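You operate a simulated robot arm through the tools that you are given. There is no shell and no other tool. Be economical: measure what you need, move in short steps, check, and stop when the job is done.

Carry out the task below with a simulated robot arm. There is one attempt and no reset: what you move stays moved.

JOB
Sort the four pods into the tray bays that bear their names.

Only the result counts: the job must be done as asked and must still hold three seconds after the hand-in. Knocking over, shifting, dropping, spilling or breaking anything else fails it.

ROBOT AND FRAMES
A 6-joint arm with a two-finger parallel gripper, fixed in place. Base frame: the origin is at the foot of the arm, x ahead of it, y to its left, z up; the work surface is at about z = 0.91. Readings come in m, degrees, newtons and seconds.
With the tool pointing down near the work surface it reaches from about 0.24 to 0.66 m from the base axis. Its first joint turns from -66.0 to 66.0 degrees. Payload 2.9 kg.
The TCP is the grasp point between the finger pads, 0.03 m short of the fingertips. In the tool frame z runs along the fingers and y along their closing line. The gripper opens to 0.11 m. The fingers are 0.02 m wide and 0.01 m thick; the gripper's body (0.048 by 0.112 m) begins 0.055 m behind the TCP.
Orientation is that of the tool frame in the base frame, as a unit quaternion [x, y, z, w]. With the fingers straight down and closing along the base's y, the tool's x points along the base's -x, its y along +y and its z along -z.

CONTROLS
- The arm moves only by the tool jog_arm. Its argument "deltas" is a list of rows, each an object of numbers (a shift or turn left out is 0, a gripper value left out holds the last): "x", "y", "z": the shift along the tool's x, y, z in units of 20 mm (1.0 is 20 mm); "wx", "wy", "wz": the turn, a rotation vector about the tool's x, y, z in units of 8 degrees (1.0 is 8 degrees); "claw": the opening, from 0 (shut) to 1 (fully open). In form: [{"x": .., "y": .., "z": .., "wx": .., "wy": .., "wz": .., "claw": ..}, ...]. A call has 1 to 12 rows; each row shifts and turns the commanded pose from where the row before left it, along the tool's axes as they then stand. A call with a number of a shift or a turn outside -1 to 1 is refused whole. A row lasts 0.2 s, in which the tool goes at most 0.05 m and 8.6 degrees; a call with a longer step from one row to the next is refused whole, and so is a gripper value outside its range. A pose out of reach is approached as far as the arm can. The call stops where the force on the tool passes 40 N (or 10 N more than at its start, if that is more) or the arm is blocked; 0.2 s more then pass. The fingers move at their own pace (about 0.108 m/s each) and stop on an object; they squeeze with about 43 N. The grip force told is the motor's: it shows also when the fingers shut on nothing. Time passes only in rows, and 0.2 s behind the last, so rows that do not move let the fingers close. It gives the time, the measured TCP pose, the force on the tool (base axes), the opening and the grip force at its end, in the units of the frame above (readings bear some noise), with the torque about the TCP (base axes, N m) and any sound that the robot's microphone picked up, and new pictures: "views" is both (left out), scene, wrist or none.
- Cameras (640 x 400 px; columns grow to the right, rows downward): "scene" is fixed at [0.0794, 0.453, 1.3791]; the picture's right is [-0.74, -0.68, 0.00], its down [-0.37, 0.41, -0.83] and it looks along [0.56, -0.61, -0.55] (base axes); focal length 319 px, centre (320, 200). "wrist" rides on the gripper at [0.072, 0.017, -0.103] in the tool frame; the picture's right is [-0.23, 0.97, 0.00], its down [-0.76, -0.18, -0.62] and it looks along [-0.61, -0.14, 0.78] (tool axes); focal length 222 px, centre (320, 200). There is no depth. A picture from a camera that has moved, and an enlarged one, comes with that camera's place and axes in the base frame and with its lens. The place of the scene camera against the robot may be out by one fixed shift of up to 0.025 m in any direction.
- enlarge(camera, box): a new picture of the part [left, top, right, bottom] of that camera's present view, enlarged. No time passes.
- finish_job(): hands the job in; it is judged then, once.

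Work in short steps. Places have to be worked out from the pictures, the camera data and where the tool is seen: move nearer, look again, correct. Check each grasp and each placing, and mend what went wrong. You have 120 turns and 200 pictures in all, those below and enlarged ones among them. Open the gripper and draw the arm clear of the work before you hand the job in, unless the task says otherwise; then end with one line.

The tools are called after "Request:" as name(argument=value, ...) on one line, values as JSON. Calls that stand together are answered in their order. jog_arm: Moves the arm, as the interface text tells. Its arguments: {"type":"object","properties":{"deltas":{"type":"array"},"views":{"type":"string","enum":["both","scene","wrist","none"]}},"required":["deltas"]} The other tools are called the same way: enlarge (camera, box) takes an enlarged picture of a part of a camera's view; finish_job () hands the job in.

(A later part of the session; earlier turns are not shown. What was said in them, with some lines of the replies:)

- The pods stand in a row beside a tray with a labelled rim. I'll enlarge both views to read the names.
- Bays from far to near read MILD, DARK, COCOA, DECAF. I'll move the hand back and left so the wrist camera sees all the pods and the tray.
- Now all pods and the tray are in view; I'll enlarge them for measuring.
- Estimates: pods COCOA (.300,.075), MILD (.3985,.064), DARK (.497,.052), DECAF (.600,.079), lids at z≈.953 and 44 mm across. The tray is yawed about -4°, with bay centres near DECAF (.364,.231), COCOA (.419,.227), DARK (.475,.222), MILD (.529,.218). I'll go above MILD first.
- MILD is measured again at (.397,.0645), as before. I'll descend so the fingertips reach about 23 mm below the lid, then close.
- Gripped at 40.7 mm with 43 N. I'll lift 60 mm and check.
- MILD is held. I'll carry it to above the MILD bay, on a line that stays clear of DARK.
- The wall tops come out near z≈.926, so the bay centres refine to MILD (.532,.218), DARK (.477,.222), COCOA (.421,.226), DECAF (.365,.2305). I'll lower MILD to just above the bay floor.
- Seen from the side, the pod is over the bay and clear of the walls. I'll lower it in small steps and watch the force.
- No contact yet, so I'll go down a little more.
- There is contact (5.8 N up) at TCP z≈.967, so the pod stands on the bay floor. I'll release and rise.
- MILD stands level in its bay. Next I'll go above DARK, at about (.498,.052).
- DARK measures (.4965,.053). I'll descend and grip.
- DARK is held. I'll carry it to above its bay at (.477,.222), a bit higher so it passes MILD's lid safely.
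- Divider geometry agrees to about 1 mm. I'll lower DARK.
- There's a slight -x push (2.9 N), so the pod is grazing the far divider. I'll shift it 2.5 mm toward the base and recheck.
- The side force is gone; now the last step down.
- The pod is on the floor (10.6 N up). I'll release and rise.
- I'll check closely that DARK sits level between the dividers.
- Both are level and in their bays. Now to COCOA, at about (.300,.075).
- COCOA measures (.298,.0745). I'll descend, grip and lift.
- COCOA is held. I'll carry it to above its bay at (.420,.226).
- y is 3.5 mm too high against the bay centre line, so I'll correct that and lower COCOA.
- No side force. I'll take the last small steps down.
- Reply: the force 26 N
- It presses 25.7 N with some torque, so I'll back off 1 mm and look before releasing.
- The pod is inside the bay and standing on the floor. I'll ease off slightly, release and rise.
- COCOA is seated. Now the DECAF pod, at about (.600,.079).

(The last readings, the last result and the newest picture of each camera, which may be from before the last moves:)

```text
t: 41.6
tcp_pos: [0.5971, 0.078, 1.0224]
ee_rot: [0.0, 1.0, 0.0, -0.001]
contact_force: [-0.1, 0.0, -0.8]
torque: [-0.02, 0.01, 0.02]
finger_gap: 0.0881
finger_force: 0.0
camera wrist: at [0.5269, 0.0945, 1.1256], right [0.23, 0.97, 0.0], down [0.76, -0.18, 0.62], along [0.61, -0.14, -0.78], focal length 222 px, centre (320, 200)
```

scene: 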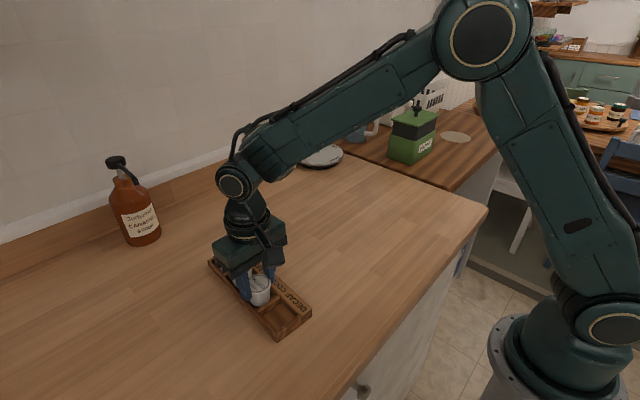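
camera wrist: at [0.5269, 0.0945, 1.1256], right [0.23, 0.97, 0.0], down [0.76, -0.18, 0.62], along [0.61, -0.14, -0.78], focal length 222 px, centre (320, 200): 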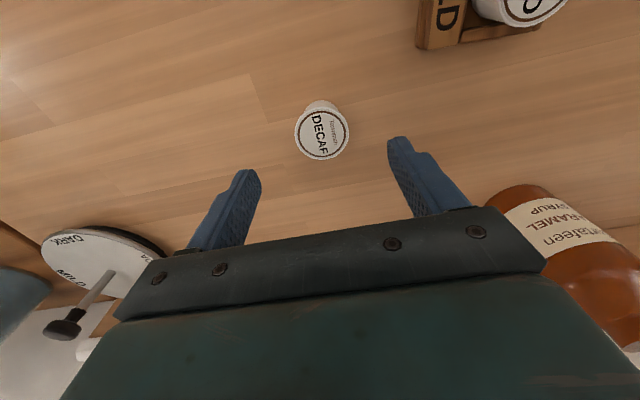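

DECAF measures about (.595,.080). I'll align, descend, and check before closing.

Request:
jog_arm(deltas=[{"x": 0.12, "y": 0.09, "z": 1}, {"z": 1}, {"z": 1.0}, {}, {}], views="wrist")

```text
t: 42.8
tcp_pos: [0.5952, 0.0791, 0.9629]
ee_rot: [0.0, 1.0, 0.001, 0.001]
contact_force: [0.9, -0.6, -0.1]
torque: [0.03, 0.02, -0.01]
finger_gap: 0.0883
finger_force: 0.0
camera wrist: at [0.5242, 0.097, 1.0654], right [0.23, 0.97, 0.0], down [0.76, -0.18, 0.62], along [0.61, -0.14, -0.78], focal length 222 px, centre (320, 200)
```

wrist: 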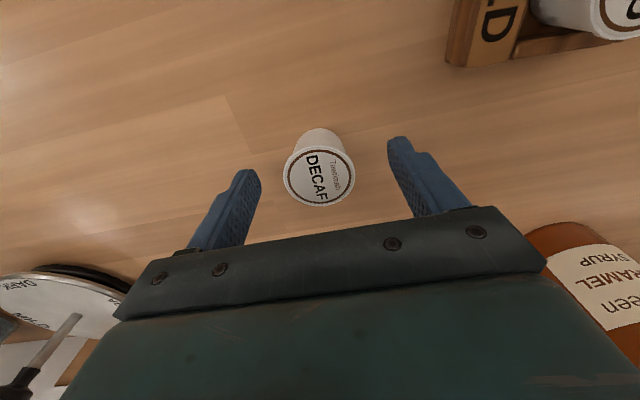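

The lid sits in the same image spot as in the earlier good grasps. I'll lower 1.5 mm, close and lift.

Request:
jog_arm(deltas=[{"z": 0.08}, {"claw": 0.3}, {"claw": 0.3}, {"claw": 0.3}, {"claw": 0.3}, {"z": -0.5}, {"z": -0.75}, {"z": -0.75}, {"z": -1}, {"z": -1}, {}], views="wrist")

```text
t: 45.2
tcp_pos: [0.5965, 0.0798, 1.0437]
ee_rot: [0.0, 1.0, 0.001, 0.0]
contact_force: [0.3, 0.4, 0.0]
torque: [0.01, 0.02, -0.01]
finger_gap: 0.0409
finger_force: 42.9
camera wrist: at [0.5258, 0.0966, 1.1454], right [0.23, 0.97, 0.0], down [0.76, -0.18, 0.62], along [0.61, -0.14, -0.78], focal length 222 px, centre (320, 200)
```

wrist: 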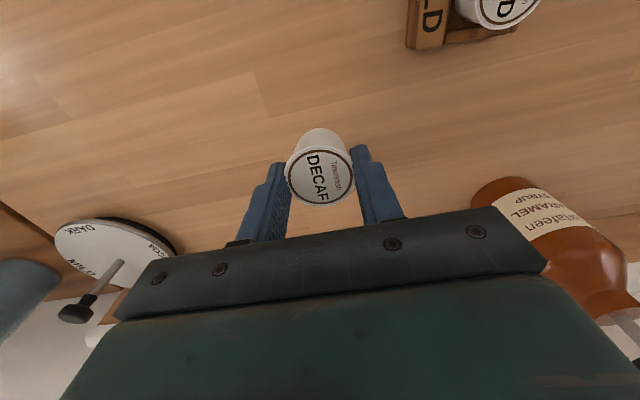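

DECAF is held at z 1.044, so its base is ~30 mm above the other lids. I'll carry it to its bay at (.3645,.230).

Request:
jog_arm(deltas=[{"x": 0.965, "y": 0.4}, {"x": 0.965, "y": 0.4}, {"x": 0.965, "y": 0.4}, {"x": 0.965, "y": 0.5}, {"x": 0.965, "y": 0.5}, {"x": 0.965, "y": 0.5}, {"x": 0.965, "y": 0.6}, {"x": 0.965, "y": 0.8}, {"x": 0.965, "y": 0.85}, {"x": 0.965, "y": 0.85}, {"x": 0.965, "y": 0.85}, {"x": 0.965, "y": 0.89}], views="none")

Request:
jog_arm(deltas=[{}, {}])

Request:
enlarge(camera="wrist", box=[220, 50, 480, 220])

```text
t: 47.8
tcp_pos: [0.3633, 0.2305, 1.041]
ee_rot: [0.001, 1.0, 0.001, 0.0]
contact_force: [0.2, -0.7, -0.4]
torque: [-0.03, 0.01, -0.01]
finger_gap: 0.0407
finger_force: 43.3
```

```text
t: 48.4
tcp_pos: [0.3641, 0.2311, 1.0415]
ee_rot: [0.0, 1.0, 0.0, 0.0]
contact_force: [-1.0, -0.3, -0.6]
torque: [-0.01, 0.03, 0.01]
finger_gap: 0.0405
finger_force: 43.4
camera wrist: at [0.2929, 0.2477, 1.1442], right [0.23, 0.97, 0.0], down [0.76, -0.18, 0.62], along [0.61, -0.14, -0.78], focal length 222 px, centre (320, 200)
```

scene: 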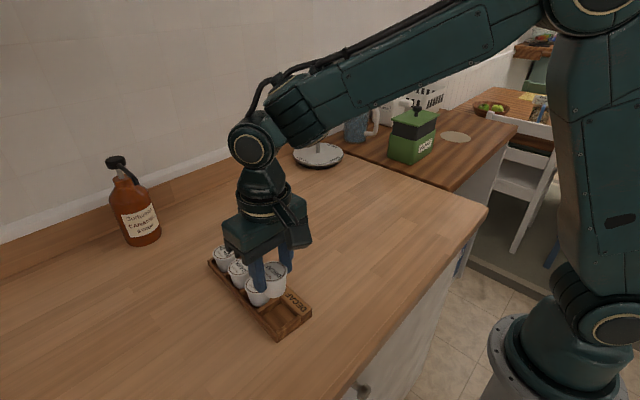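
wrist: 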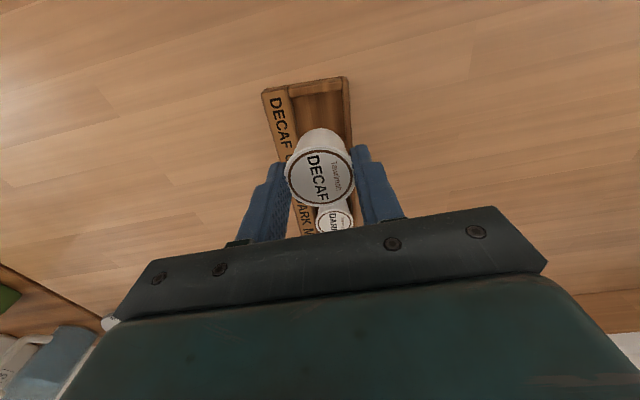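

```text
2.35 times, centred on (350, 135) of wrist
camera zoom: at [0.2929, 0.2477, 1.1442], right [0.23, 0.97, 0.0], down [0.76, -0.18, 0.62], along [0.61, -0.14, -0.78], focal length 523 px, centre (249, 353)
```

zoom: 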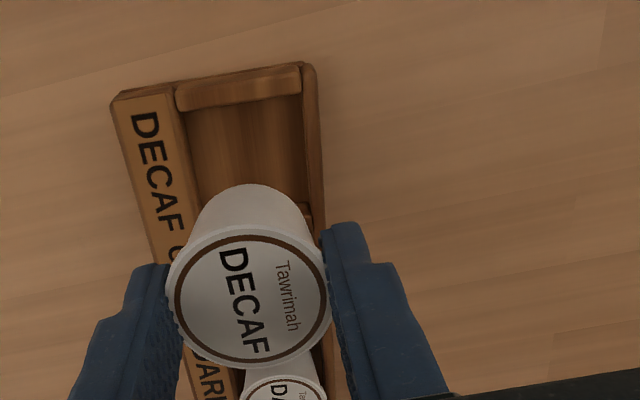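

The alignment looks the same as in the earlier good placings. I'll lower DECAF.

Request:
jog_arm(deltas=[{"z": 0.9}, {"z": 0.9}, {"z": 0.9}, {"z": 0.5}, {"z": 0.3}, {}], views="scene")

Request:
enlarge(camera="scene", box=[220, 245, 320, 345])

```text
t: 49.8
tcp_pos: [0.3636, 0.2312, 0.9712]
ee_rot: [0.0, 1.0, 0.0, 0.0]
contact_force: [0.9, 1.2, -0.8]
torque: [-0.02, 0.02, -0.04]
finger_gap: 0.041
finger_force: 42.9
```

scene: 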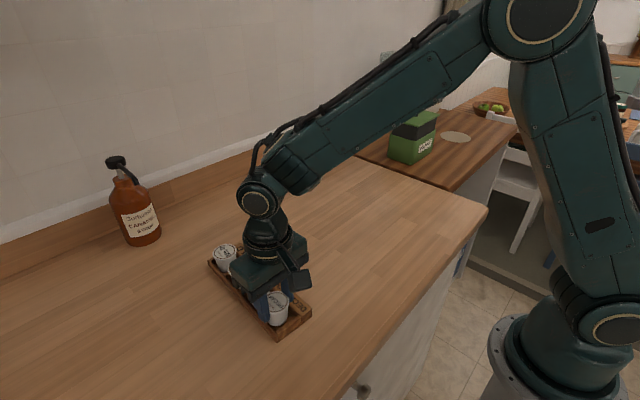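

```text
4.00 times, centred on (270, 295) of scene
camera zoom: at [0.0794, 0.453, 1.3791], right [-0.74, -0.68, 0.0], down [-0.37, 0.41, -0.83], along [0.56, -0.61, -0.55], focal length 1277 px, centre (520, -180)
```

zoom: 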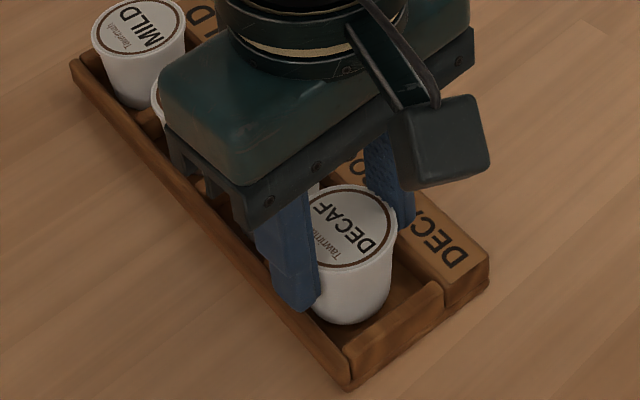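

It's in the bay with no side force. I'll step down to touch.

Request:
jog_arm(deltas=[{"z": 0.12}, {"z": 0.06}, {}], views="none")

```text
t: 50.6
tcp_pos: [0.3645, 0.2308, 0.9679]
ee_rot: [0.0, 1.0, 0.0, 0.0]
contact_force: [0.4, -0.6, -0.6]
torque: [-0.01, -0.02, 0.0]
finger_gap: 0.0405
finger_force: 42.8
```

No contact yet; a bit more.

Request:
jog_arm(deltas=[{"z": 0.08}, {}], views="none")

```text
t: 51.2
tcp_pos: [0.3637, 0.2317, 0.9678]
ee_rot: [0.001, 1.0, 0.001, 0.0]
contact_force: [1.3, -1.1, 9.0]
torque: [-0.14, -0.09, -0.02]
finger_gap: 0.0409
finger_force: 42.7
```

Contact at 9 N, at the expected height. I'll release and rise.

Request:
jog_arm(deltas=[{"claw": 0.45}, {"claw": 0.6}, {"claw": 0.6}, {"z": -0.5}, {"z": -1}, {"z": -1}, {"z": -1}, {"z": -1}, {"z": -1}, {"z": -1}, {}], views="none")

Request:
jog_arm(deltas=[{"y": -1}, {"y": -1}, {"y": -1}, {"y": -1}, {"y": -1}, {"y": -1}, {}])

Request:
enlarge(camera="scene", box=[200, 235, 320, 345])

```text
t: 53.6
tcp_pos: [0.3648, 0.2311, 1.0957]
ee_rot: [0.0, 1.0, 0.0, 0.0]
contact_force: [0.3, 0.0, -0.1]
torque: [0.03, -0.02, 0.02]
finger_gap: 0.066
finger_force: 0.0
```

```text
t: 55.2
tcp_pos: [0.3637, 0.1119, 1.0958]
ee_rot: [0.001, 1.0, 0.0, 0.0]
contact_force: [0.5, 0.5, 0.1]
torque: [-0.01, 0.04, -0.02]
finger_gap: 0.0662
finger_force: 0.0
camera wrist: at [0.2936, 0.1282, 1.1997], right [0.23, 0.97, 0.0], down [0.76, -0.18, 0.62], along [0.61, -0.14, -0.78], focal length 222 px, centre (320, 200)
```

scene: 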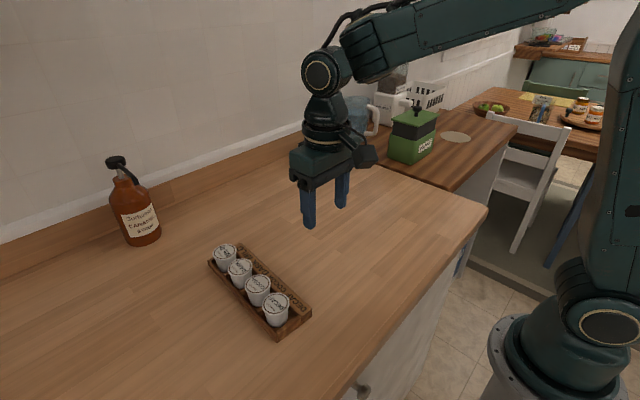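
wrist: 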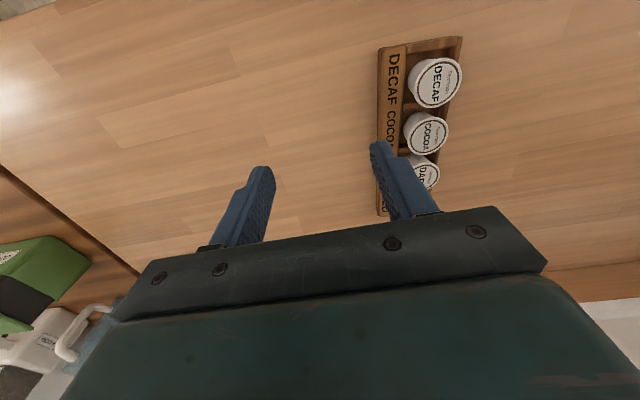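

```text
3.64 times, centred on (260, 290) of scene
camera zoom: at [0.0794, 0.4529, 1.3791], right [-0.74, -0.68, 0.0], down [-0.37, 0.41, -0.83], along [0.56, -0.61, -0.55], focal length 1161 px, centre (538, -127)
```

zoom: 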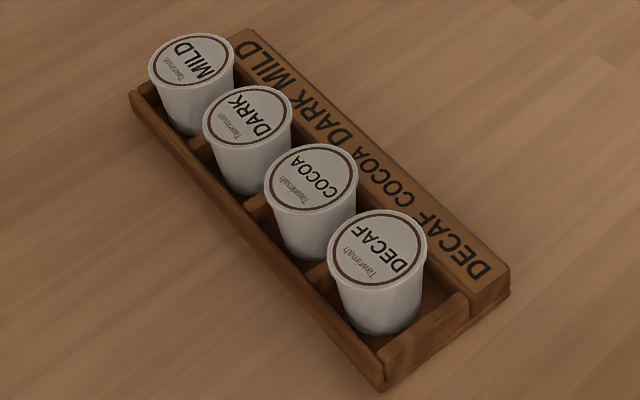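

All four pods stand level in their named bays, the tray has not moved, and the arm is clear with the gripper open. Handing in.

Request:
finish_job()

```text
The job is handed in.
```

I sorted the four pods into the tray bays bearing their names (MILD, DARK, COCOA and DECAF), all standing level, and handed the job in with the arm clear.
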